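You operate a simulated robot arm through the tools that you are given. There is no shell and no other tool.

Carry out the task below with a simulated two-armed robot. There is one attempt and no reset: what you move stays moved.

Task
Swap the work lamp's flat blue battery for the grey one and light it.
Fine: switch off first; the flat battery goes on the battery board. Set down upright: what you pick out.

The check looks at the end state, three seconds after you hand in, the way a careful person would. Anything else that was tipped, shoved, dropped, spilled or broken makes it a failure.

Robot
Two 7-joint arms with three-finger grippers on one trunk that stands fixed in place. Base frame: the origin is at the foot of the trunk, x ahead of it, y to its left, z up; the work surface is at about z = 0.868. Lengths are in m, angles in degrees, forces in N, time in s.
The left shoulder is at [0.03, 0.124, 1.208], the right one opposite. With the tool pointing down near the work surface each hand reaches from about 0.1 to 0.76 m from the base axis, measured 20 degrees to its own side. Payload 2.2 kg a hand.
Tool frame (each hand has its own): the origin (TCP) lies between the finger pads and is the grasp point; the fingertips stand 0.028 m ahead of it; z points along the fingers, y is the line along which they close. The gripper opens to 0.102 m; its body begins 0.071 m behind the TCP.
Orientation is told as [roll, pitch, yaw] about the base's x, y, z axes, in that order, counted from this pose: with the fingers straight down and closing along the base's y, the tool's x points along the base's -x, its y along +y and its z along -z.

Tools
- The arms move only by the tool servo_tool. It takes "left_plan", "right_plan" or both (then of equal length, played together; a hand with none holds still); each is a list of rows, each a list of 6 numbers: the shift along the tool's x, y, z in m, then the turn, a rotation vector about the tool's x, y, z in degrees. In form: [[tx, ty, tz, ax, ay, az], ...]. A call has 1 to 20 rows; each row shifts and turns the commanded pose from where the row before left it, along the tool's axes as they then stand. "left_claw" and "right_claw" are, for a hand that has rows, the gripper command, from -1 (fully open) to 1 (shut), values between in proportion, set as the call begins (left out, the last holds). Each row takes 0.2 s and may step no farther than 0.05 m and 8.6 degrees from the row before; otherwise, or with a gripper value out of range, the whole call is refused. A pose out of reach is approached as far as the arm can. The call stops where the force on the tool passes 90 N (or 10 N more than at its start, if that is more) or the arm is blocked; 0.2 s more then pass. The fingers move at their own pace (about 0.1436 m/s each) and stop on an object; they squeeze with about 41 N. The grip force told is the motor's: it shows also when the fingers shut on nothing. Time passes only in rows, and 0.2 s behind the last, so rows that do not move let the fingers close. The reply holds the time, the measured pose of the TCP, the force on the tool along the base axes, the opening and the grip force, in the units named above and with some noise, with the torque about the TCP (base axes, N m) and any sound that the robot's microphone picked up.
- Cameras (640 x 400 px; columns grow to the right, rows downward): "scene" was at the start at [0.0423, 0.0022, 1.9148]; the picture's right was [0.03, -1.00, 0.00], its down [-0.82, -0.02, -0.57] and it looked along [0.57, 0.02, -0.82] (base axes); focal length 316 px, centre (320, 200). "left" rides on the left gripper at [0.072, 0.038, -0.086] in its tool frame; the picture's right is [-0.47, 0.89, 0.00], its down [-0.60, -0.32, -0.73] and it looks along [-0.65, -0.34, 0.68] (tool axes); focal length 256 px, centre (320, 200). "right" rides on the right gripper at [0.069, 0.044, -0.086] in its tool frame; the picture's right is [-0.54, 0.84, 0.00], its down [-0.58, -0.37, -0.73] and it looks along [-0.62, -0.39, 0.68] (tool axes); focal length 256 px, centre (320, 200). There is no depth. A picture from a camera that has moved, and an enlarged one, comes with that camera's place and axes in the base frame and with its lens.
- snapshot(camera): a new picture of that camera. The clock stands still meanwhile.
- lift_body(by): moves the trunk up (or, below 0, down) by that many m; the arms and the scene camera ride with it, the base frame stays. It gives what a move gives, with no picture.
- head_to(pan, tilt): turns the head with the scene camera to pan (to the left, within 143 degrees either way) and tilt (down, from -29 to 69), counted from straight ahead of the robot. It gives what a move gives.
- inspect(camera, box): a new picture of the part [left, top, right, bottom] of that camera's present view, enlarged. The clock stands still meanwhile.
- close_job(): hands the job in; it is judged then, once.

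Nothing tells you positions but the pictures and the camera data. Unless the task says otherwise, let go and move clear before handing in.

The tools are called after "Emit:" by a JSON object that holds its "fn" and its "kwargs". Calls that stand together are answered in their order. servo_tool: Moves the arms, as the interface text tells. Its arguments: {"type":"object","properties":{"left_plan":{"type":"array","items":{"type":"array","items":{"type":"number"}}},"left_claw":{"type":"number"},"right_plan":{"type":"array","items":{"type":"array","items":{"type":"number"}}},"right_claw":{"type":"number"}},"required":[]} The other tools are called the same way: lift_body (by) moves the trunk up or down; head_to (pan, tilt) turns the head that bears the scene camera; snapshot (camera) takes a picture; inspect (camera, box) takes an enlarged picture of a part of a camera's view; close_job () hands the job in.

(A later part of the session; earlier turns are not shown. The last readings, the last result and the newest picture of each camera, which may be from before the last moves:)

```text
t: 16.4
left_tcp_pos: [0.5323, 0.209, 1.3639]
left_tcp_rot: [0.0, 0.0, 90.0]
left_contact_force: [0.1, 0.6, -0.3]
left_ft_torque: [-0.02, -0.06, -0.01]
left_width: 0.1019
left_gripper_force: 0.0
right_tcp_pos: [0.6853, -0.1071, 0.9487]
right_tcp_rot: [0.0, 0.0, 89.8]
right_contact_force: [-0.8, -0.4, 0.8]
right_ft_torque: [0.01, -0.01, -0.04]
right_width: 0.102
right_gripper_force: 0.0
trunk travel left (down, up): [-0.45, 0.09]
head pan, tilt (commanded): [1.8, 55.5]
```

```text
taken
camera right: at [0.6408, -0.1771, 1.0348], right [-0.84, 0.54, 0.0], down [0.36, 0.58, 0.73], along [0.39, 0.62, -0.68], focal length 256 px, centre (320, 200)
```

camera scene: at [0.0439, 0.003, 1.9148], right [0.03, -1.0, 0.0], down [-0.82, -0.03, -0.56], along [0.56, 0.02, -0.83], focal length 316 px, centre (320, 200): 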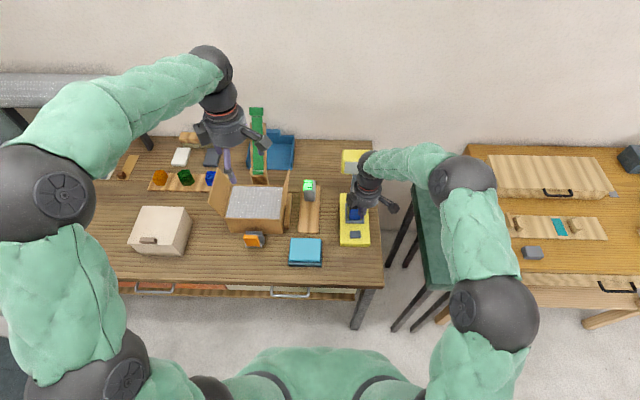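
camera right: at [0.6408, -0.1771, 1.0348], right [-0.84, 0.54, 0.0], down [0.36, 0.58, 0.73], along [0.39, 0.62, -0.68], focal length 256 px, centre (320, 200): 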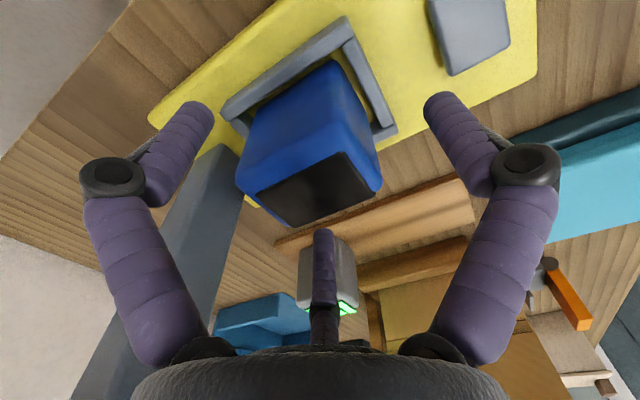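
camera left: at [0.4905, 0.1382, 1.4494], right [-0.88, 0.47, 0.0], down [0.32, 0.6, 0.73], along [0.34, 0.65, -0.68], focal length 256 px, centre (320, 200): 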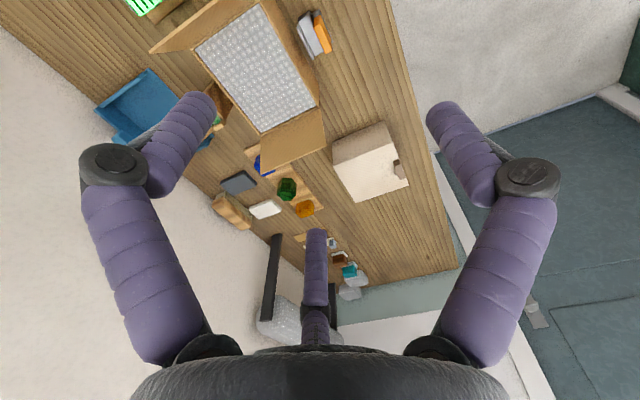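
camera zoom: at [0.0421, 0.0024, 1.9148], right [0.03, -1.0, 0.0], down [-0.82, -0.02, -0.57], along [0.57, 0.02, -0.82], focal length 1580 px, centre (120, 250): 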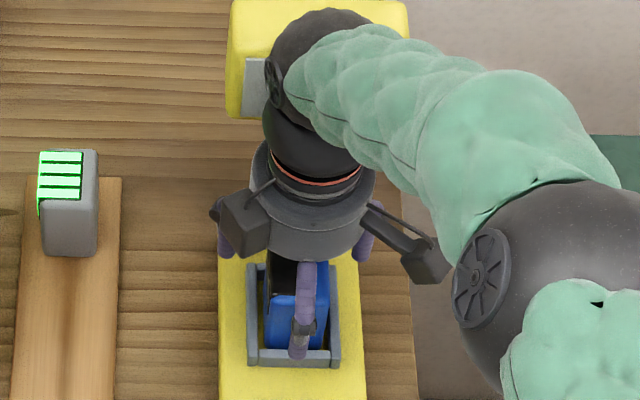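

Emit:
{"fn": "servo_tool", "kwargs": {"right_plan": [[0, 0, 0.006, 0, 0, 0], [0, 0, 0.006, 0, 0, 0], [0, 0, 0, 0, 0, 0], [0, 0, 0, 0, 0, 0]], "right_claw": -0.25}}

Emit:
{"fn": "snapshot", "kwargs": {"camera": "right"}}

Emit:
{"fn": "inspect", "kwargs": {"camera": "scene", "box": [330, 185, 380, 235]}}

```text
t: 17.4
left_tcp_pos: [0.5304, 0.2099, 1.3641]
left_tcp_rot: [0.0, 0.0, 89.9]
left_contact_force: [-0.2, 0.4, 0.8]
left_ft_torque: [0.05, 0.02, 0.0]
left_width: 0.102
left_gripper_force: 0.1
right_tcp_pos: [0.6843, -0.1069, 0.9352]
right_tcp_rot: [0.0, 0.0, 89.9]
right_contact_force: [0.3, -0.8, -0.1]
right_ft_torque: [-0.02, -0.01, -0.02]
right_width: 0.0637
right_gripper_force: 0.0
trunk travel left (down, up): [-0.45, 0.09]
head pan, tilt (commanded): [1.8, 55.5]
```

```text
taken
camera right: at [0.6407, -0.1767, 1.0223], right [-0.84, 0.54, 0.0], down [0.37, 0.58, 0.73], along [0.39, 0.62, -0.68], focal length 256 px, centre (320, 200)
```

right: 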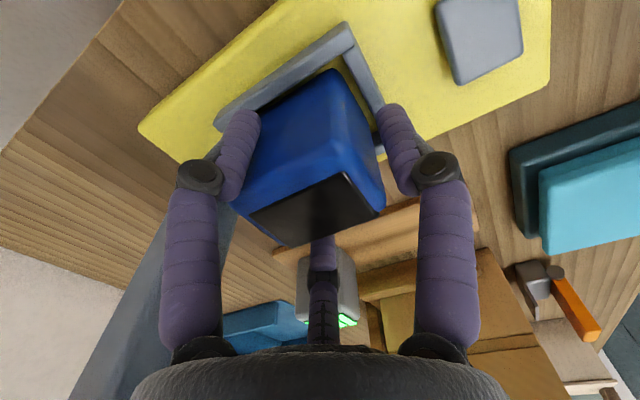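

```text
8.00 times, centred on (355, 210) of scene
camera zoom: at [0.0424, 0.0023, 1.9148], right [0.03, -1.0, 0.0], down [-0.82, -0.02, -0.57], along [0.57, 0.02, -0.82], focal length 2529 px, centre (40, 120)
```

zoom: 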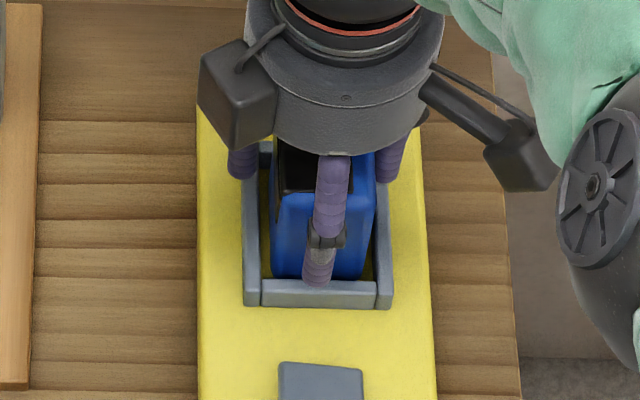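

The hand is about 3 mm too far toward +y, so I'll shift slightly and then close on the battery.

Emit:
{"fn": "servo_tool", "kwargs": {"right_plan": [[0.0025, -0.001, 0, 0, 0, 0], [0, 0, 0, 0, 0, 0]]}}

Emit:
{"fn": "servo_tool", "kwargs": {"right_plan": [[0, 0, 0, 0, 0, 0], [0, 0, 0, 0, 0, 0], [0, 0, 0, 0, 0, 0], [0, 0, 0, 0, 0, 0]], "right_claw": 1}}

Emit:
{"fn": "snapshot", "kwargs": {"camera": "right"}}

Emit:
{"fn": "inspect", "kwargs": {"camera": "scene", "box": [330, 185, 380, 235]}}

```text
t: 18.0
left_tcp_pos: [0.5296, 0.21, 1.3652]
left_tcp_rot: [0.0, -0.1, 89.8]
left_contact_force: [0.1, -0.2, 0.2]
left_ft_torque: [0.0, 0.03, 0.0]
left_width: 0.102
left_gripper_force: 0.1
right_tcp_pos: [0.6869, -0.109, 0.9362]
right_tcp_rot: [0.0, 0.0, 89.9]
right_contact_force: [-0.2, 0.4, -1.0]
right_ft_torque: [-0.01, 0.02, 0.01]
right_width: 0.0639
right_gripper_force: 0.1
trunk travel left (down, up): [-0.45, 0.09]
head pan, tilt (commanded): [1.8, 55.5]
```

```text
t: 19.0
left_tcp_pos: [0.5303, 0.209, 1.3638]
left_tcp_rot: [0.0, 0.0, 89.8]
left_contact_force: [0.1, -0.5, 0.1]
left_ft_torque: [-0.04, 0.0, 0.03]
left_width: 0.102
left_gripper_force: 0.1
right_tcp_pos: [0.6861, -0.1103, 0.9369]
right_tcp_rot: [0.0, 0.0, 89.9]
right_contact_force: [0.6, -1.3, 1.8]
right_ft_torque: [-0.02, -0.03, 0.0]
right_width: 0.0519
right_gripper_force: 40.7
trunk travel left (down, up): [-0.45, 0.09]
head pan, tilt (commanded): [1.8, 55.5]
```

```text
taken
camera right: at [0.6416, -0.1794, 1.0224], right [-0.84, 0.54, 0.0], down [0.37, 0.58, 0.73], along [0.39, 0.62, -0.68], focal length 256 px, centre (320, 200)
```

right: 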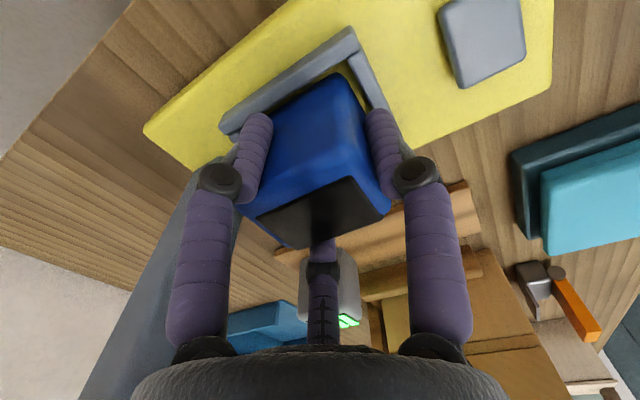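

```text
8.00 times, centred on (355, 210) of scene
camera zoom: at [0.0421, 0.0023, 1.9148], right [0.03, -1.0, 0.0], down [-0.82, -0.02, -0.57], along [0.57, 0.02, -0.82], focal length 2529 px, centre (40, 120)
```

zoom: 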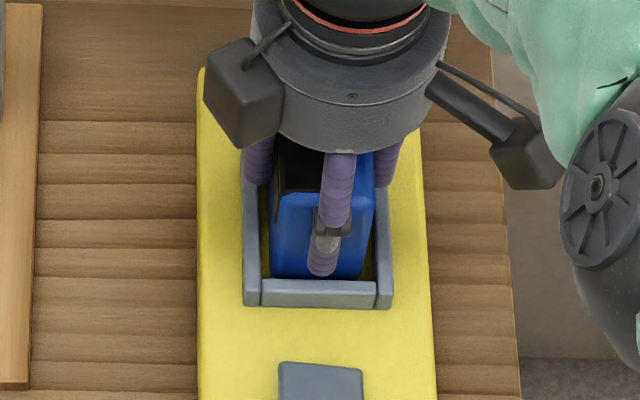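

The grip reads 41 N at 52 mm wide with all three fingers on the battery. I'll lift slowly and check that the lamp stays put.

Emit:
{"fn": "servo_tool", "kwargs": {"right_plan": [[0, 0, -0.004, 0, 0, 0], [0, 0, -0.006, 0, 0, 0], [0, 0, -0.01, 0, 0, 0], [0, 0, 0, 0, 0, 0]]}}

Emit:
{"fn": "snapshot", "kwargs": {"camera": "right"}}

Emit:
{"fn": "inspect", "kwargs": {"camera": "scene", "box": [330, 185, 380, 235]}}

```text
t: 20.0
left_tcp_pos: [0.5307, 0.2092, 1.3651]
left_tcp_rot: [0.0, 0.0, 89.9]
left_contact_force: [0.2, 0.7, 0.3]
left_ft_torque: [-0.02, 0.02, -0.01]
left_width: 0.1019
left_gripper_force: 0.0
right_tcp_pos: [0.6872, -0.1112, 0.957]
right_tcp_rot: [0.0, 0.0, 90.0]
right_contact_force: [-0.3, 0.3, 1.2]
right_ft_torque: [-0.08, -0.14, -0.02]
right_width: 0.0517
right_gripper_force: 41.2
trunk travel left (down, up): [-0.45, 0.09]
head pan, tilt (commanded): [1.8, 55.5]
```

```text
taken
camera right: at [0.6426, -0.1801, 1.0434], right [-0.84, 0.54, 0.0], down [0.36, 0.58, 0.73], along [0.39, 0.62, -0.68], focal length 256 px, centre (320, 200)
```

right: 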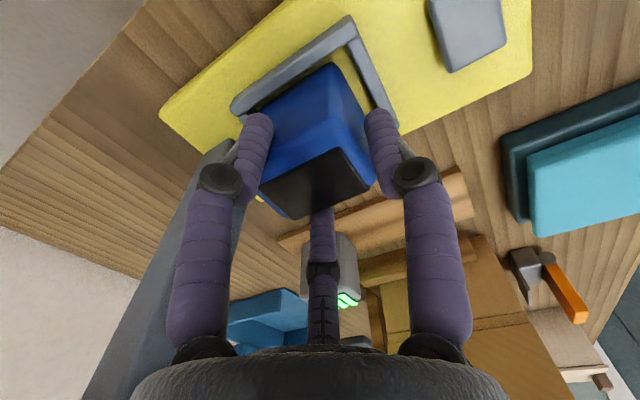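

```text
8.00 times, centred on (355, 210) of scene
camera zoom: at [0.0422, 0.0024, 1.9149], right [0.03, -1.0, 0.0], down [-0.82, -0.02, -0.57], along [0.57, 0.02, -0.82], focal length 2529 px, centre (40, 120)
```

zoom: 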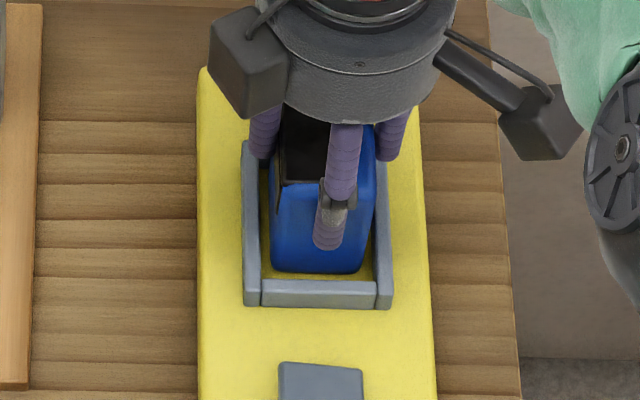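

The battery seems to have slipped lower in the fingers, so I'll look closely before doing anything else.

Emit:
{"fn": "inspect", "kwargs": {"camera": "right", "box": [220, 10, 420, 240]}}

Emit:
{"fn": "inspect", "kwargs": {"camera": "scene", "box": [340, 195, 370, 225]}}

```text
1.74 times, centred on (320, 125) of right
camera zoom: at [0.6426, -0.1801, 1.0434], right [-0.84, 0.54, 0.0], down [0.36, 0.58, 0.73], along [0.39, 0.62, -0.68], focal length 445 px, centre (320, 330)
```

zoom: 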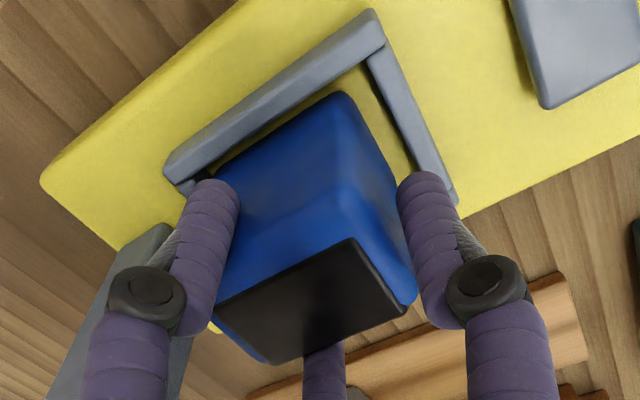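

```text
13.33 times, centred on (355, 210) of scene
camera zoom: at [0.0422, 0.0024, 1.9149], right [0.03, -1.0, 0.0], down [-0.82, -0.02, -0.57], along [0.57, 0.02, -0.82], focal length 4215 px, centre (-147, 67)
```

zoom: 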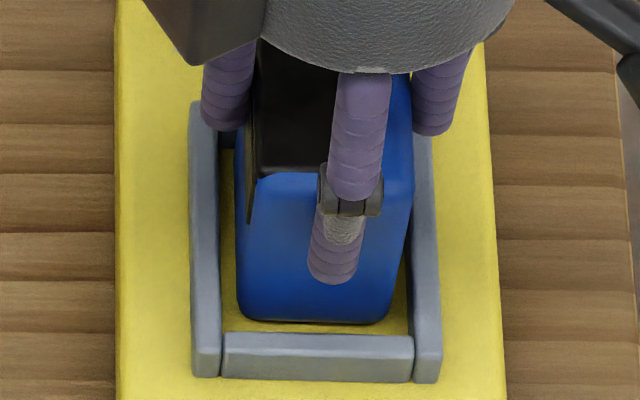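

The battery barely rose, so the fingers slid up along it. I'll lift another 6 mm and watch the force, to learn whether it is being held by the bay or just gripped too high.

Emit:
{"fn": "servo_tool", "kwargs": {"right_plan": [[0, 0, -0.003, 0, 0, 0]]}}

Emit:
{"fn": "servo_tool", "kwargs": {"right_plan": [[0, 0, -0.003, 0, 0, 0]]}}

Emit:
{"fn": "inspect", "kwargs": {"camera": "scene", "box": [340, 195, 370, 225]}}

Emit:
{"fn": "snapshot", "kwargs": {"camera": "right"}}

```text
t: 20.4
left_tcp_pos: [0.532, 0.2101, 1.3643]
left_tcp_rot: [0.0, 0.0, 89.9]
left_contact_force: [-1.0, -0.4, -0.4]
left_ft_torque: [-0.03, 0.01, -0.03]
left_width: 0.1019
left_gripper_force: 0.1
right_tcp_pos: [0.6873, -0.1108, 0.9588]
right_tcp_rot: [0.0, 0.0, 89.9]
right_contact_force: [-0.2, -0.1, -2.3]
right_ft_torque: [0.02, 0.04, 0.01]
right_width: 0.0518
right_gripper_force: 40.7
trunk travel left (down, up): [-0.45, 0.09]
head pan, tilt (commanded): [1.8, 55.5]
```

```text
t: 20.8
left_tcp_pos: [0.5309, 0.2095, 1.3657]
left_tcp_rot: [0.1, 0.0, 89.9]
left_contact_force: [0.1, 0.3, 0.9]
left_ft_torque: [-0.01, -0.02, 0.02]
left_width: 0.1021
left_gripper_force: 0.1
right_tcp_pos: [0.6866, -0.1104, 0.9619]
right_tcp_rot: [0.0, 0.0, 90.0]
right_contact_force: [-0.9, -0.1, -3.2]
right_ft_torque: [0.02, 0.04, -0.01]
right_width: 0.0517
right_gripper_force: 40.8
trunk travel left (down, up): [-0.45, 0.09]
head pan, tilt (commanded): [1.8, 55.5]
```

```text
13.33 times, centred on (355, 210) of scene
camera zoom: at [0.0428, 0.0022, 1.9148], right [0.03, -1.0, 0.0], down [-0.82, -0.02, -0.57], along [0.57, 0.02, -0.82], focal length 4215 px, centre (-147, 67)
```

zoom: 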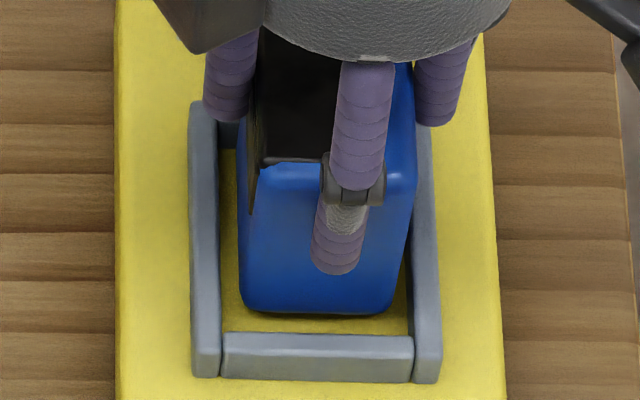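

```text
taken
camera right: at [0.6426, -0.1804, 1.0487], right [-0.84, 0.54, 0.0], down [0.37, 0.58, 0.73], along [0.39, 0.62, -0.68], focal length 256 px, centre (320, 200)
```

right: 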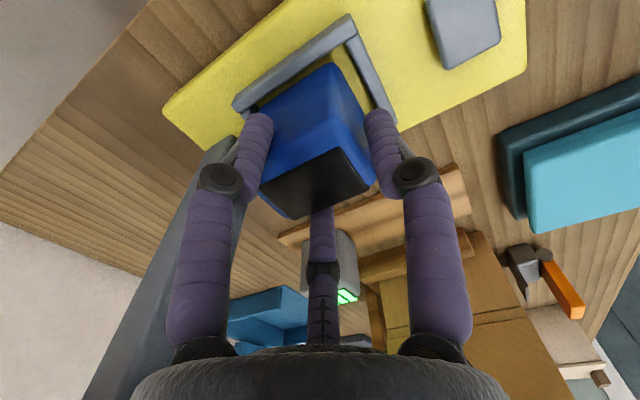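

The battery has come loose from the bay and is now held, with about 3 N of weight on the tool, and the lamp has not moved. I'll lift it straight up clear of the bay.

Emit:
{"fn": "servo_tool", "kwargs": {"right_plan": [[0, 0, -0.01, 0, 0, 0], [0, 0, -0.015, 0, 0, 0], [0, 0, -0.02, 0, 0, 0], [0, 0, -0.02, 0, 0, 0], [0, 0, -0.02, 0, 0, 0], [0, 0, 0, 0, 0, 0]]}}

Emit:
{"fn": "inspect", "kwargs": {"camera": "scene", "box": [320, 140, 400, 250]}}

Emit:
{"fn": "snapshot", "kwargs": {"camera": "right"}}

```text
t: 22.2
left_tcp_pos: [0.5308, 0.2101, 1.364]
left_tcp_rot: [-0.1, 0.0, 89.9]
left_contact_force: [1.0, 0.0, -0.7]
left_ft_torque: [0.01, 0.01, -0.04]
left_width: 0.102
left_gripper_force: 0.0
right_tcp_pos: [0.6875, -0.1099, 1.0473]
right_tcp_rot: [0.1, 0.0, 89.9]
right_contact_force: [0.6, 0.3, -3.1]
right_ft_torque: [0.03, 0.03, 0.03]
right_width: 0.0516
right_gripper_force: 41.3
trunk travel left (down, up): [-0.45, 0.09]
head pan, tilt (commanded): [1.8, 55.5]
```

```text
3.64 times, centred on (360, 195) of scene
camera zoom: at [0.0431, 0.0022, 1.9148], right [0.03, -1.0, 0.0], down [-0.82, -0.02, -0.57], along [0.56, 0.02, -0.82], focal length 1149 px, centre (174, 218)
```

zoom: 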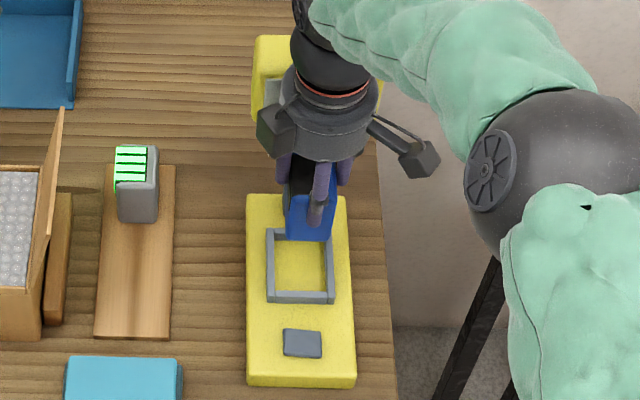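

```text
taken
camera right: at [0.6429, -0.1796, 1.1326], right [-0.84, 0.54, 0.0], down [0.37, 0.58, 0.73], along [0.39, 0.62, -0.68], focal length 256 px, centre (320, 200)
```

right: 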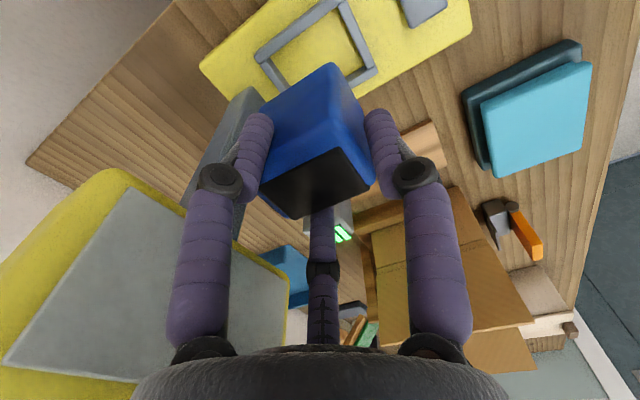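

The blue battery is out and held firmly. I'll take an exact look at the empty bay and at how the battery hangs in the hand.

Emit:
{"fn": "inspect", "kwargs": {"camera": "scene", "box": [340, 196, 370, 226]}}

Emit:
{"fn": "inspect", "kwargs": {"camera": "scene", "box": [335, 165, 380, 210]}}

Emit:
{"fn": "inspect", "kwargs": {"camera": "right", "box": [240, 40, 400, 240]}}

```text
13.33 times, centred on (355, 211) of scene
camera zoom: at [0.0431, 0.0022, 1.9148], right [0.03, -1.0, 0.0], down [-0.82, -0.02, -0.57], along [0.56, 0.02, -0.82], focal length 4215 px, centre (-147, 53)
```

zoom: 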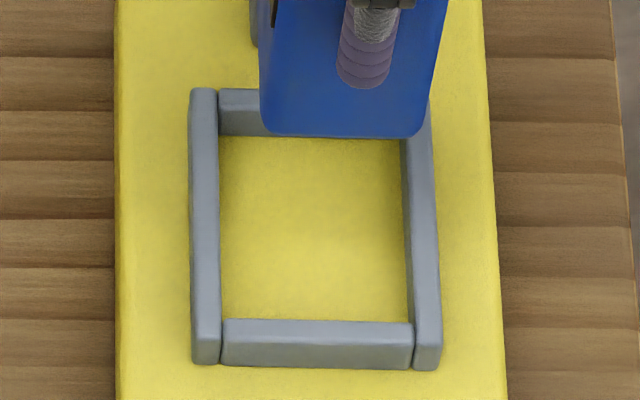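

```text
8.89 times, centred on (358, 188) of scene
camera zoom: at [0.0431, 0.0022, 1.9148], right [0.03, -1.0, 0.0], down [-0.82, -0.02, -0.57], along [0.56, 0.02, -0.82], focal length 2810 px, centre (-13, 311)
```

zoom: 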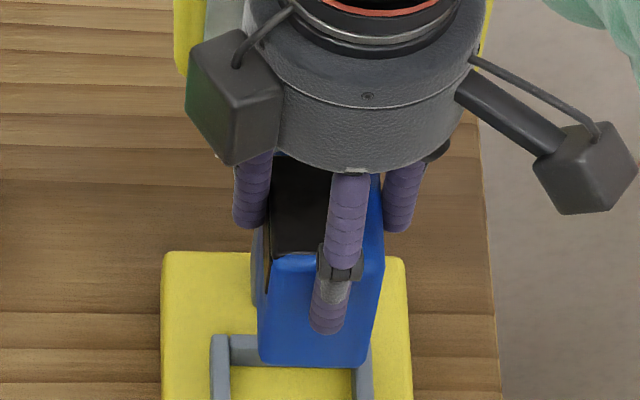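

```text
2.00 times, centred on (320, 140) of right
camera zoom: at [0.6429, -0.1796, 1.1326], right [-0.84, 0.54, 0.0], down [0.37, 0.58, 0.73], along [0.39, 0.62, -0.68], focal length 512 px, centre (320, 320)
```

zoom: 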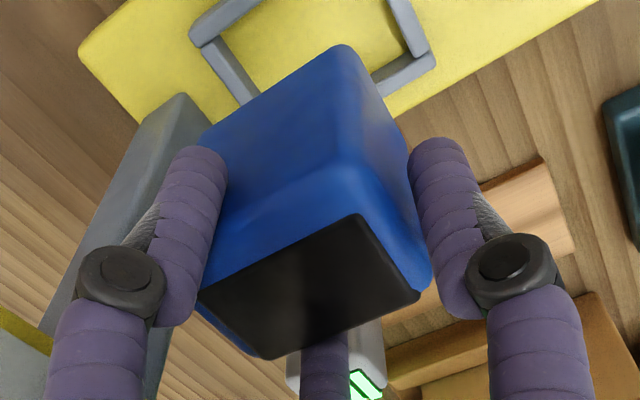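

The bay centre is at about (0.687, -0.109), with an inside of about 70 x 52 mm, and the battery bottom hangs about 64 mm below the TCP. I'll now carry the blue battery back from the lamp head and then sideways over the free front part of the battery board.

Emit:
{"fn": "servo_tool", "kwargs": {"right_plan": [[0, 0.021, -0.005, 0, 0, 0], [0, 0.021, -0.005, 0, 0, 0], [-0.03, 0, 0, 0, 0, 0], [-0.035, 0, 0, 0, 0, 0], [-0.035, 0, 0, 0, 0, 0], [-0.035, 0, 0, 0, 0, 0], [-0.031, 0, 0, 0, 0, 0], [0, 0, 0, 0, 0, 0]], "left_plan": [[-0.02, 0, 0, 0, 0, 0], [-0.02, 0, 0, 0, 0, 0], [-0.02, 0, 0, 0, 0, 0], [-0.02, 0, 0, 0, 0, 0], [0, 0, 0, 0, 0, 0], [0, 0, 0, 0, 0, 0], [0, 0, 0, 0, 0, 0], [0, 0, 0, 0, 0, 0]]}}

Emit:
{"fn": "snapshot", "kwargs": {"camera": "scene"}}

Emit:
{"fn": "inspect", "kwargs": {"camera": "scene", "box": [280, 160, 350, 240]}}

Emit:
{"fn": "snapshot", "kwargs": {"camera": "right"}}

```text
t: 24.0
left_tcp_pos: [0.5314, 0.2877, 1.3639]
left_tcp_rot: [0.0, 0.1, 89.9]
left_contact_force: [-0.3, -0.2, -0.7]
left_ft_torque: [0.01, 0.02, 0.02]
left_width: 0.1022
left_gripper_force: 0.0
right_tcp_pos: [0.6454, 0.0546, 1.0569]
right_tcp_rot: [0.0, 0.1, 89.9]
right_contact_force: [0.7, 0.1, -2.9]
right_ft_torque: [0.02, 0.02, 0.01]
right_width: 0.0517
right_gripper_force: 41.2
trunk travel left (down, up): [-0.45, 0.09]
head pan, tilt (commanded): [1.8, 55.5]
```

```text
taken
camera scene: at [0.0428, 0.0013, 1.9148], right [0.03, -1.0, 0.0], down [-0.82, -0.02, -0.57], along [0.57, 0.02, -0.82], focal length 316 px, centre (320, 200)
```

scene: 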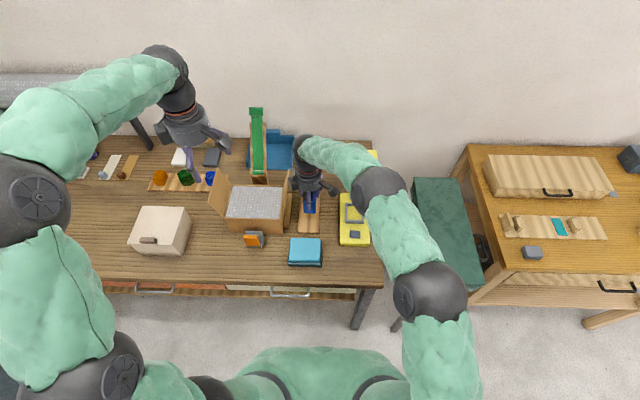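

```text
5.00 times, centred on (315, 200) of scene
camera zoom: at [0.0428, 0.0013, 1.9148], right [0.03, -1.0, 0.0], down [-0.82, -0.02, -0.57], along [0.57, 0.02, -0.82], focal length 1580 px, centre (345, 200)
```

zoom: 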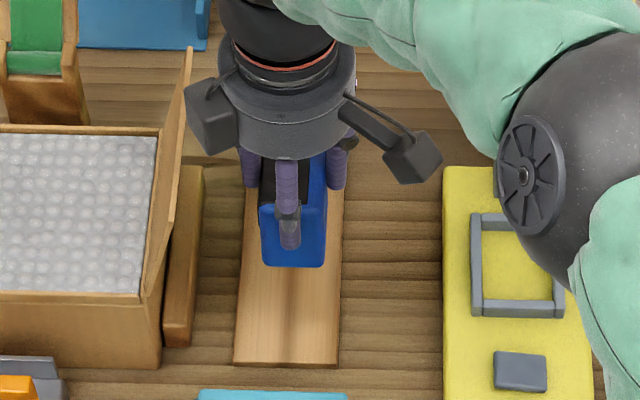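

```text
taken
camera right: at [0.6004, -0.0146, 1.1441], right [-0.84, 0.54, 0.0], down [0.37, 0.58, 0.73], along [0.39, 0.62, -0.68], focal length 256 px, centre (320, 200)
```

right: 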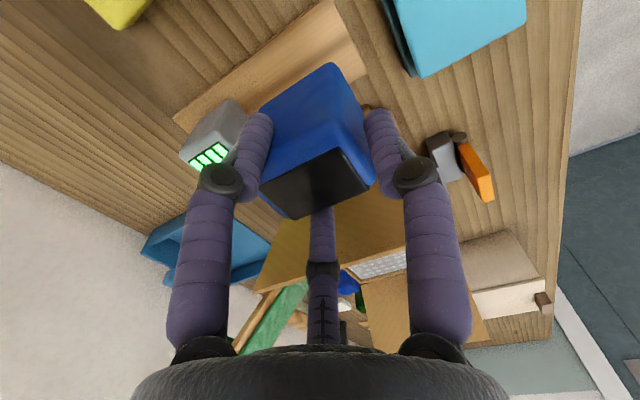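

The battery is over the front half of the board, clear of the flap and the grey battery. I'll lower it to just above the board and check.

Emit:
{"fn": "servo_tool", "kwargs": {"right_plan": [[0, 0, 0.025, 0, 0, 0], [0, 0, 0.025, 0, 0, 0], [0, 0, 0.025, 0, 0, 0], [0, 0, 0.02, 0, 0, 0], [0, 0, 0.01, 0, 0, 0], [0, 0, 0, 0, 0, 0]]}}

Emit:
{"fn": "inspect", "kwargs": {"camera": "scene", "box": [280, 170, 340, 245]}}

Emit:
{"fn": "snapshot", "kwargs": {"camera": "left"}}

```text
t: 25.4
left_tcp_pos: [0.5313, 0.2892, 1.3633]
left_tcp_rot: [0.1, 0.0, 89.9]
left_contact_force: [0.5, -0.3, 0.0]
left_ft_torque: [0.01, 0.01, -0.02]
left_width: 0.102
left_gripper_force: 0.1
right_tcp_pos: [0.6457, 0.0549, 0.9534]
right_tcp_rot: [0.1, 0.0, 89.9]
right_contact_force: [0.2, -0.4, -3.4]
right_ft_torque: [-0.01, 0.01, 0.0]
right_width: 0.0516
right_gripper_force: 40.9
trunk travel left (down, up): [-0.45, 0.09]
head pan, tilt (commanded): [1.8, 55.5]
```

```text
5.33 times, centred on (310, 208) of scene
camera zoom: at [0.0428, 0.0025, 1.9148], right [0.03, -1.0, 0.0], down [-0.82, -0.02, -0.57], along [0.57, 0.02, -0.82], focal length 1686 px, centre (373, 160)
```

zoom: 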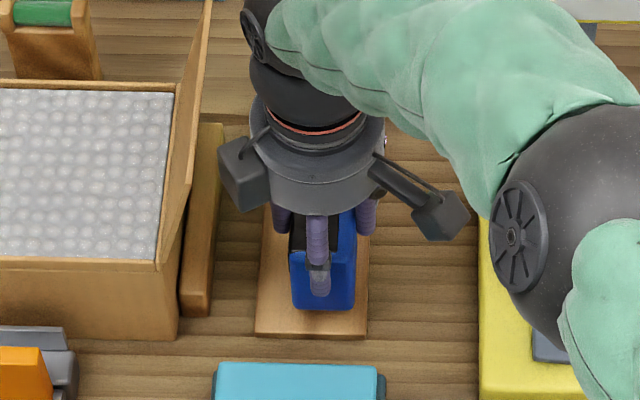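

```text
taken
camera left: at [0.4916, 0.218, 1.4482], right [-0.88, 0.47, 0.0], down [0.32, 0.6, 0.73], along [0.34, 0.65, -0.68], focal length 256 px, centre (320, 200)
```

left: 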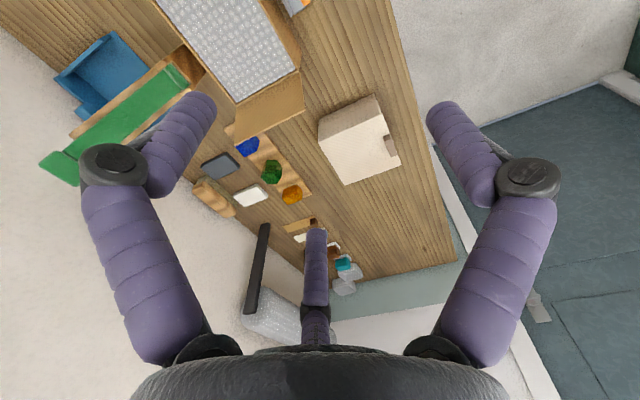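

The bottom of the battery is about 1.3 cm above the board, with margin on all sides. I'll shift 5 mm toward the board's centre line and lower gently until the force shows contact.

Emit:
{"fn": "servo_tool", "kwargs": {"right_plan": [[-0.005, 0, 0.003, 0, 0, 0], [0, 0, 0.003, 0, 0, 0], [0, 0, 0.002, 0, 0, 0], [0, 0, 0, 0, 0, 0]]}}

Emit:
{"fn": "servo_tool", "kwargs": {"right_plan": [[0, 0, 0.0015, 0, 0, 0]]}}

Emit:
{"fn": "servo_tool", "kwargs": {"right_plan": [[0, 0, 0.0015, 0, 0, 0]]}}

Emit:
{"fn": "inspect", "kwargs": {"camera": "scene", "box": [290, 200, 330, 240]}}

```text
t: 26.4
left_tcp_pos: [0.5311, 0.29, 1.3628]
left_tcp_rot: [0.0, 0.0, 90.0]
left_contact_force: [0.4, 0.4, -0.3]
left_ft_torque: [-0.01, -0.02, -0.02]
left_width: 0.102
left_gripper_force: 0.0
right_tcp_pos: [0.646, 0.0605, 0.9456]
right_tcp_rot: [-0.1, 0.0, 89.8]
right_contact_force: [0.2, 0.1, -2.5]
right_ft_torque: [0.02, -0.01, 0.0]
right_width: 0.0516
right_gripper_force: 41.2
trunk travel left (down, up): [-0.45, 0.09]
head pan, tilt (commanded): [1.8, 55.5]
```

```text
t: 26.8
left_tcp_pos: [0.531, 0.2883, 1.3642]
left_tcp_rot: [0.0, 0.0, 89.9]
left_contact_force: [0.7, 0.5, 0.2]
left_ft_torque: [0.01, -0.01, -0.01]
left_width: 0.102
left_gripper_force: 0.1
right_tcp_pos: [0.6447, 0.0612, 0.9435]
right_tcp_rot: [0.1, 0.0, 90.0]
right_contact_force: [-0.2, 0.5, -3.1]
right_ft_torque: [0.01, -0.01, -0.02]
right_width: 0.0515
right_gripper_force: 40.7
trunk travel left (down, up): [-0.45, 0.09]
head pan, tilt (commanded): [1.8, 55.5]
```

```text
t: 27.2
left_tcp_pos: [0.5306, 0.2883, 1.364]
left_tcp_rot: [-0.1, -0.1, 89.9]
left_contact_force: [0.8, 0.2, 0.3]
left_ft_torque: [-0.01, -0.02, -0.01]
left_width: 0.102
left_gripper_force: 0.0
right_tcp_pos: [0.6454, 0.0606, 0.9422]
right_tcp_rot: [0.0, 0.0, 89.9]
right_contact_force: [-0.3, -0.3, -3.5]
right_ft_torque: [0.0, 0.05, 0.0]
right_width: 0.0516
right_gripper_force: 41.5
trunk travel left (down, up): [-0.45, 0.09]
head pan, tilt (commanded): [1.8, 55.5]
```

```text
10.00 times, centred on (310, 220) of scene
camera zoom: at [0.0428, 0.0026, 1.9148], right [0.03, -1.0, 0.0], down [-0.82, -0.03, -0.57], along [0.57, 0.02, -0.82], focal length 3161 px, centre (420, 0)
```

zoom: 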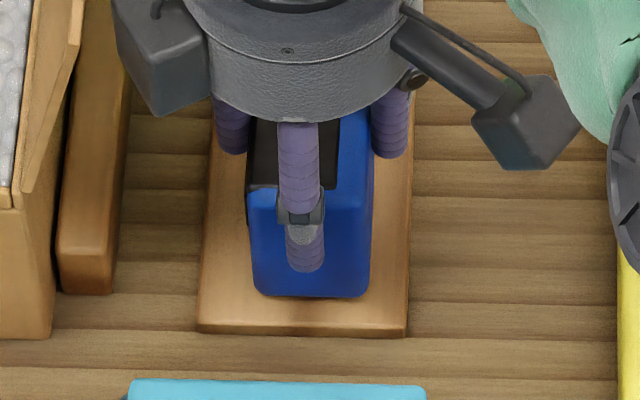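

It's still hanging free. I'll keep lowering in 1–1.5 mm steps.

Emit:
{"fn": "servo_tool", "kwargs": {"right_plan": [[0, 0, 0.0015, 0, 0, 0]]}}

Emit:
{"fn": "servo_tool", "kwargs": {"right_plan": [[0, 0, 0.0015, 0, 0, 0]]}}

Emit:
{"fn": "servo_tool", "kwargs": {"right_plan": [[0, 0, 0.001, 0, 0, 0]]}}

```text
t: 27.6
left_tcp_pos: [0.5307, 0.2891, 1.3638]
left_tcp_rot: [0.0, 0.0, 89.8]
left_contact_force: [-0.6, 0.0, 0.2]
left_ft_torque: [-0.02, 0.02, -0.02]
left_width: 0.102
left_gripper_force: 0.1
right_tcp_pos: [0.6458, 0.0607, 0.9403]
right_tcp_rot: [0.0, 0.1, 89.9]
right_contact_force: [0.8, 0.1, -2.3]
right_ft_torque: [-0.01, -0.02, -0.02]
right_width: 0.0519
right_gripper_force: 41.0
trunk travel left (down, up): [-0.45, 0.09]
head pan, tilt (commanded): [1.8, 55.5]
```

```text
t: 28.0
left_tcp_pos: [0.5309, 0.2888, 1.3628]
left_tcp_rot: [0.0, 0.1, 89.9]
left_contact_force: [0.0, 0.1, 0.8]
left_ft_torque: [0.01, 0.03, -0.01]
left_width: 0.1022
left_gripper_force: 0.1
right_tcp_pos: [0.6454, 0.0605, 0.9399]
right_tcp_rot: [0.0, 0.0, 89.9]
right_contact_force: [-0.8, -0.2, -2.7]
right_ft_torque: [0.02, 0.04, -0.05]
right_width: 0.0512
right_gripper_force: 40.8
trunk travel left (down, up): [-0.45, 0.09]
head pan, tilt (commanded): [1.8, 55.5]
```

```text
t: 28.4
left_tcp_pos: [0.5317, 0.2884, 1.3635]
left_tcp_rot: [0.0, 0.0, 90.0]
left_contact_force: [0.4, 0.9, -0.2]
left_ft_torque: [0.03, 0.04, 0.02]
left_width: 0.1021
left_gripper_force: 0.0
right_tcp_pos: [0.6457, 0.0602, 0.9374]
right_tcp_rot: [0.0, 0.0, 89.8]
right_contact_force: [0.0, -0.1, -2.8]
right_ft_torque: [0.04, 0.02, -0.01]
right_width: 0.0515
right_gripper_force: 40.8
trunk travel left (down, up): [-0.45, 0.09]
head pan, tilt (commanded): [1.8, 55.5]
```

Emit:
{"fn": "servo_tool", "kwargs": {"right_plan": [[0, 0, 0.0015, 0, 0, 0]]}}

Emit:
{"fn": "servo_tool", "kwargs": {"right_plan": [[0, 0, 0.0015, 0, 0, 0]]}}

Emit:
{"fn": "inspect", "kwargs": {"camera": "scene", "box": [290, 200, 330, 240]}}

```text
t: 28.8
left_tcp_pos: [0.5298, 0.289, 1.3632]
left_tcp_rot: [0.1, 0.0, 89.9]
left_contact_force: [0.0, 1.2, 0.6]
left_ft_torque: [0.02, 0.04, -0.04]
left_width: 0.1022
left_gripper_force: 0.0
right_tcp_pos: [0.6457, 0.0612, 0.9375]
right_tcp_rot: [-0.1, 0.0, 89.9]
right_contact_force: [-1.2, -0.9, 1.2]
right_ft_torque: [-0.14, -0.07, -0.03]
right_width: 0.0517
right_gripper_force: 41.1
trunk travel left (down, up): [-0.45, 0.09]
head pan, tilt (commanded): [1.8, 55.5]
```

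```text
t: 29.2
left_tcp_pos: [0.5292, 0.2893, 1.3645]
left_tcp_rot: [-0.1, 0.0, 89.9]
left_contact_force: [-0.5, 0.2, -0.2]
left_ft_torque: [-0.02, -0.03, 0.01]
left_width: 0.1018
left_gripper_force: 0.1
right_tcp_pos: [0.6449, 0.0602, 0.937]
right_tcp_rot: [-0.3, 0.0, 89.9]
right_contact_force: [-4.5, -1.3, 11.6]
right_ft_torque: [-0.28, -0.2, -0.09]
right_width: 0.0515
right_gripper_force: 41.3
trunk travel left (down, up): [-0.45, 0.09]
head pan, tilt (commanded): [1.8, 55.5]
```

```text
10.00 times, centred on (310, 220) of scene
camera zoom: at [0.0402, 0.0023, 1.915], right [0.03, -1.0, 0.0], down [-0.82, -0.02, -0.57], along [0.57, 0.02, -0.82], focal length 3161 px, centre (420, 0)
```

zoom: 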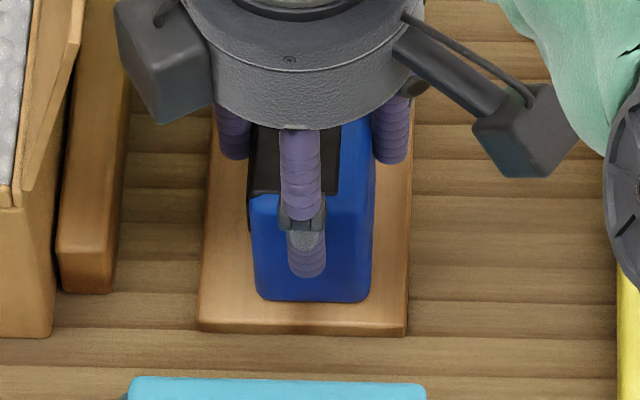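

Contact is made at about 12 N. I'll ease off 1 mm and open the fingers part way.

Emit:
{"fn": "servo_tool", "kwargs": {"right_plan": [[0, 0, -0.001, 0, 0, 0]]}}

Emit:
{"fn": "servo_tool", "kwargs": {"right_plan": [[0, 0, 0, 0, 0, 0], [0, 0, 0, 0, 0, 0], [0, 0, 0, 0, 0, 0]], "right_claw": -0.5}}

Emit:
{"fn": "inspect", "kwargs": {"camera": "scene", "box": [290, 200, 330, 240]}}

Emit:
{"fn": "snapshot", "kwargs": {"camera": "right"}}

```text
t: 29.6
left_tcp_pos: [0.5298, 0.2882, 1.3643]
left_tcp_rot: [0.0, 0.1, 89.9]
left_contact_force: [-0.6, 0.7, 0.4]
left_ft_torque: [0.02, 0.0, -0.02]
left_width: 0.1021
left_gripper_force: 0.0
right_tcp_pos: [0.6448, 0.0599, 0.9375]
right_tcp_rot: [-0.2, 0.1, 89.9]
right_contact_force: [-1.3, -0.5, 9.2]
right_ft_torque: [-0.12, -0.34, -0.01]
right_width: 0.0516
right_gripper_force: 40.8
trunk travel left (down, up): [-0.45, 0.09]
head pan, tilt (commanded): [1.8, 55.5]
```

```text
t: 30.4
left_tcp_pos: [0.5309, 0.2884, 1.3633]
left_tcp_rot: [0.0, 0.1, 89.9]
left_contact_force: [0.4, -0.2, -0.4]
left_ft_torque: [-0.03, 0.01, 0.01]
left_width: 0.1017
left_gripper_force: 0.1
right_tcp_pos: [0.6447, 0.0609, 0.9346]
right_tcp_rot: [0.0, 0.0, 89.9]
right_contact_force: [-0.1, -0.6, 0.3]
right_ft_torque: [-0.03, -0.02, 0.0]
right_width: 0.0763
right_gripper_force: 0.0
trunk travel left (down, up): [-0.45, 0.09]
head pan, tilt (commanded): [1.8, 55.5]
```

```text
10.00 times, centred on (310, 220) of scene
camera zoom: at [0.0427, 0.0025, 1.9148], right [0.03, -1.0, 0.0], down [-0.82, -0.02, -0.57], along [0.57, 0.02, -0.82], focal length 3161 px, centre (420, 0)
```

zoom: 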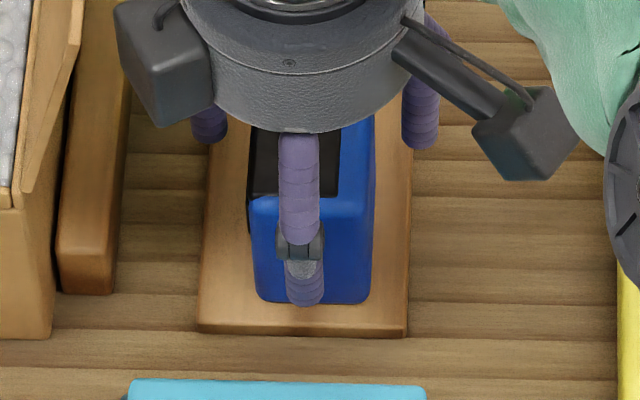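

```text
taken
camera right: at [0.6004, -0.0089, 1.0218], right [-0.84, 0.54, 0.0], down [0.37, 0.58, 0.73], along [0.39, 0.62, -0.68], focal length 256 px, centre (320, 200)
```

right: 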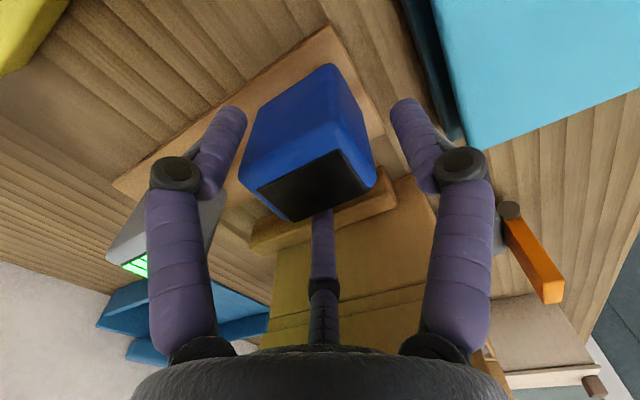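

The blue battery stands upright on the board and is released. I'll raise the right hand straight up and park it back on the right side.

Emit:
{"fn": "servo_tool", "kwargs": {"right_plan": [[0, 0, -0.02, 0, 0, 0], [0, 0, -0.03, 0, 0, 0], [0, 0, -0.035, 0, 0, 0], [0, 0, -0.035, 0, 0, 0], [0.02, 0.01, -0.03, 0, 0, 0], [0.04, 0.01, -0.02, 0, 0, 0], [0.04, 0.01, -0.02, 0, 0, 0], [0.04, 0.01, -0.02, 0, 0, 0], [0.04, 0.01, -0.02, 0, 0, 0], [0.04, 0.01, -0.02, 0, 0, 0], [0.04, 0.01, -0.02, 0, 0, 0], [0.04, 0.01, -0.02, 0, 0, 0], [0.04, 0.01, -0.02, 0, 0, 0]]}}

Emit:
{"fn": "snapshot", "kwargs": {"camera": "scene"}}

Emit:
{"fn": "inspect", "kwargs": {"camera": "scene", "box": [280, 170, 380, 250]}}

```text
t: 33.2
left_tcp_pos: [0.5291, 0.2876, 1.3644]
left_tcp_rot: [0.1, 0.0, 89.9]
left_contact_force: [0.3, 0.1, 1.2]
left_ft_torque: [0.05, -0.03, 0.0]
left_width: 0.1021
left_gripper_force: 0.1
right_tcp_pos: [0.5513, -0.2828, 1.2431]
right_tcp_rot: [-0.1, -0.2, 90.0]
right_contact_force: [0.9, 0.6, -0.1]
right_ft_torque: [-0.04, 0.01, 0.0]
right_width: 0.0761
right_gripper_force: 0.0
trunk travel left (down, up): [-0.45, 0.09]
head pan, tilt (commanded): [1.8, 55.5]
```

```text
taken
camera scene: at [0.041, 0.0007, 1.9149], right [0.03, -1.0, 0.0], down [-0.82, -0.02, -0.57], along [0.57, 0.02, -0.82], focal length 316 px, centre (320, 200)
```

scene: 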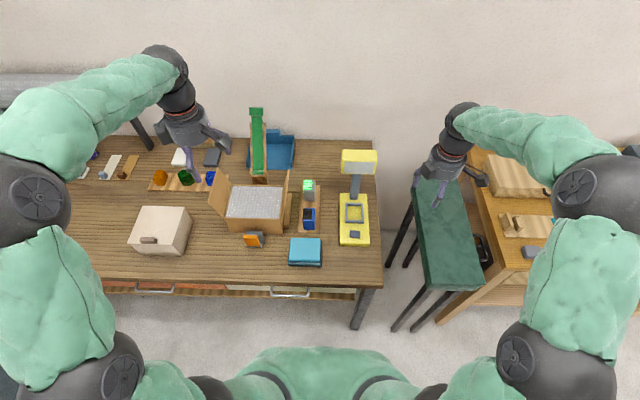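

```text
5.00 times, centred on (330, 210) of scene
camera zoom: at [0.041, 0.0007, 1.9149], right [0.03, -1.0, 0.0], down [-0.82, -0.02, -0.57], along [0.57, 0.02, -0.82], focal length 1580 px, centre (270, 150)
```

zoom: 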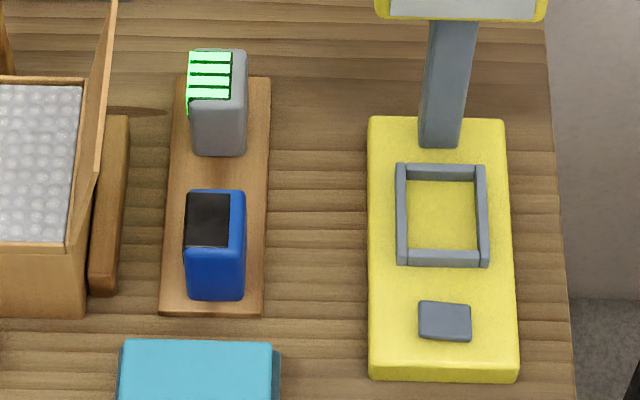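

The blue battery is upright on the board and the lamp and bay are undisturbed. The grey battery is at the edge of reach for a vertical tool, so I'll bring the left hand over it at safe height with the tool tilted 18 degrees (fingers pointing down and forward).

Emit:
{"fn": "servo_tool", "kwargs": {"left_plan": [[0.0285, -0.0225, 0.0205, 0, 0, 0], [0.0285, -0.0225, 0.0205, 0, 0, 0], [0.0285, -0.0225, 0.0205, 0, 0, 0], [0.0285, -0.0225, 0.0205, 0, 0, 0], [0.0285, -0.0225, 0.0205, 0, 0, 0], [0.0285, -0.0225, 0.0205, 0, 0, 0], [0.0285, -0.0225, 0.0205, 0, 0, 0], [0.0285, -0.0225, 0.0205, 0, 0, 0], [0, 0, 0, 6, 0, 0], [0, 0, 0, 6, 0, 0], [0, 0, 0, 6, 0, 0], [0, 0, 0, 0, 0, 0]], "left_claw": -0.6}}

Emit:
{"fn": "snapshot", "kwargs": {"camera": "scene"}}

Emit:
{"fn": "snapshot", "kwargs": {"camera": "left"}}

```text
t: 35.8
left_tcp_pos: [0.7104, 0.0599, 1.1991]
left_tcp_rot: [-18.0, 0.0, 90.0]
left_contact_force: [0.6, -0.4, 0.3]
left_ft_torque: [0.0, 0.01, 0.02]
left_width: 0.0815
left_gripper_force: 0.0
right_tcp_pos: [0.5528, -0.2819, 1.243]
right_tcp_rot: [0.0, -0.1, 89.9]
right_contact_force: [-0.4, -0.4, -0.4]
right_ft_torque: [0.01, 0.0, -0.01]
right_width: 0.0768
right_gripper_force: 0.0
trunk travel left (down, up): [-0.45, 0.09]
head pan, tilt (commanded): [1.8, 55.5]
```

```text
taken
camera scene: at [0.0424, 0.0023, 1.9148], right [0.03, -1.0, 0.0], down [-0.82, -0.02, -0.57], along [0.57, 0.02, -0.82], focal length 316 px, centre (320, 200)
```

scene: 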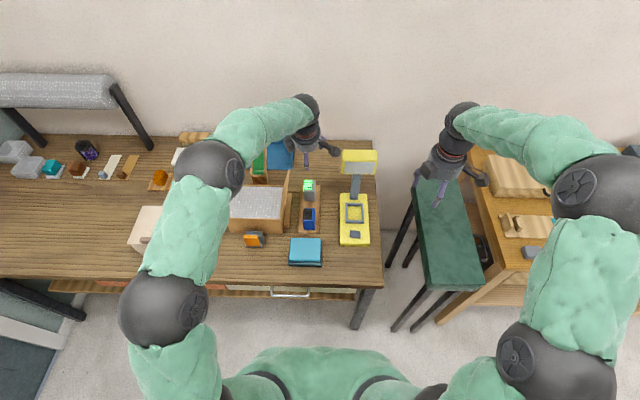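

```text
taken
camera left: at [0.647, -0.0102, 1.2685], right [-0.84, 0.47, -0.27], down [0.08, 0.6, 0.79], along [0.54, 0.65, -0.54], focal length 256 px, centre (320, 200)
```

left: 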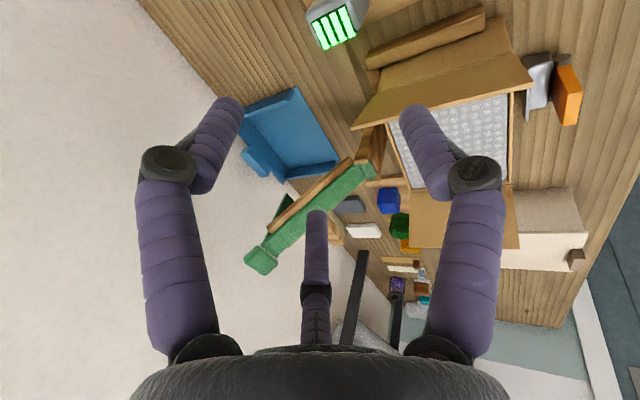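

The tilt is right and the arm clears everything. I'll move over the grey battery at z = 1.05 and check the reach and alignment.

Emit:
{"fn": "servo_tool", "kwargs": {"left_plan": [[0, -0.004, 0.0407, 0, 0, 0], [0, -0.004, 0.0407, 0, 0, 0], [0, -0.004, 0.0407, 0, 0, 0], [0, -0.0039, 0.0408, 0, 0, 0], [0, 0, 0, 0, 0, 0]]}}

Emit:
{"fn": "inspect", "kwargs": {"camera": "scene", "box": [270, 140, 350, 220]}}

Emit:
{"fn": "snapshot", "kwargs": {"camera": "left"}}

Emit:
{"fn": "snapshot", "kwargs": {"camera": "scene"}}

```text
t: 37.0
left_tcp_pos: [0.7738, 0.0623, 1.0523]
left_tcp_rot: [-18.0, 0.0, 90.1]
left_contact_force: [-1.1, -0.1, -0.4]
left_ft_torque: [-0.01, -0.03, -0.01]
left_width: 0.0814
left_gripper_force: 0.1
right_tcp_pos: [0.5504, -0.2821, 1.2428]
right_tcp_rot: [0.0, 0.0, 89.9]
right_contact_force: [-0.7, 0.2, 0.1]
right_ft_torque: [-0.03, -0.02, -0.04]
right_width: 0.0766
right_gripper_force: 0.0
trunk travel left (down, up): [-0.45, 0.09]
head pan, tilt (commanded): [1.8, 55.5]
```

```text
5.00 times, centred on (310, 180) of scene
camera zoom: at [0.0407, 0.0023, 1.9149], right [0.03, -1.0, 0.0], down [-0.82, -0.02, -0.57], along [0.57, 0.02, -0.82], focal length 1580 px, centre (370, 300)
```

zoom: 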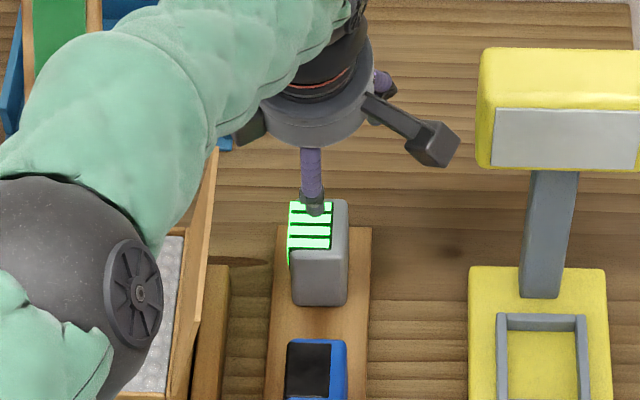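

```text
taken
camera left: at [0.71, -0.0084, 1.1208], right [-0.84, 0.47, -0.27], down [0.08, 0.6, 0.79], along [0.54, 0.65, -0.54], focal length 256 px, centre (320, 200)
```

left: 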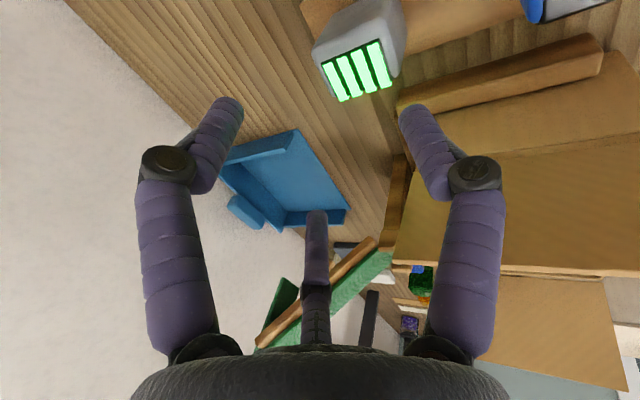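

```text
taken
camera scene: at [0.0407, 0.0023, 1.9149], right [0.03, -1.0, 0.0], down [-0.82, -0.02, -0.57], along [0.57, 0.02, -0.82], focal length 316 px, centre (320, 200)
```

scene: 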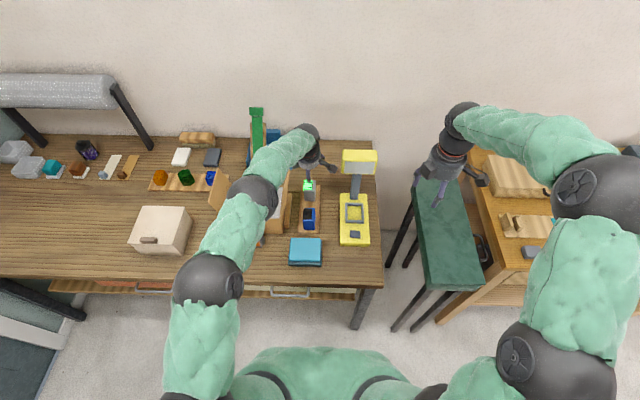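

The hand reached the spot above the grey battery, but the left forearm hides the flap from the scene camera. I'll use the right-hand camera as a side view to judge clearances.

Emit:
{"fn": "snapshot", "kwargs": {"camera": "right"}}

Emit:
{"fn": "inspect", "kwargs": {"camera": "left", "box": [240, 0, 480, 150]}}

```text
taken
camera right: at [0.5065, -0.3513, 1.3299], right [-0.84, 0.54, 0.0], down [0.36, 0.58, 0.73], along [0.39, 0.62, -0.68], focal length 256 px, centre (320, 200)
```

right: 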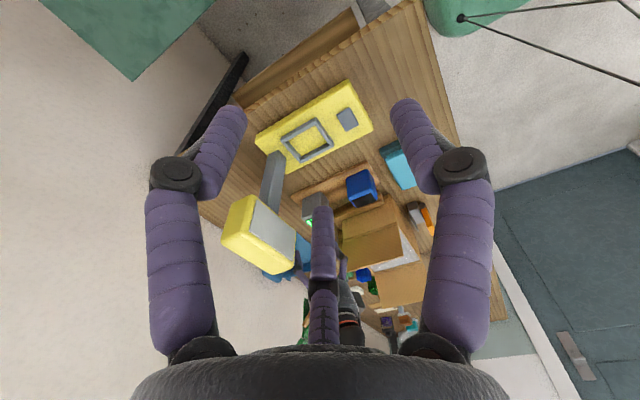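

```text
2.67 times, centred on (360, 75) of left
camera zoom: at [0.71, -0.0084, 1.1208], right [-0.84, 0.47, -0.27], down [0.08, 0.6, 0.79], along [0.54, 0.65, -0.54], focal length 683 px, centre (213, 533)
```

zoom: 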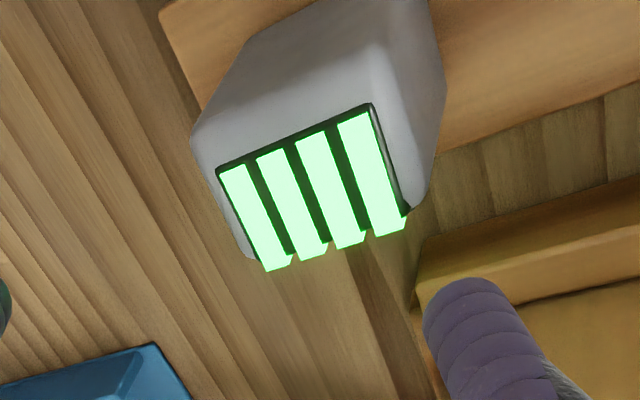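

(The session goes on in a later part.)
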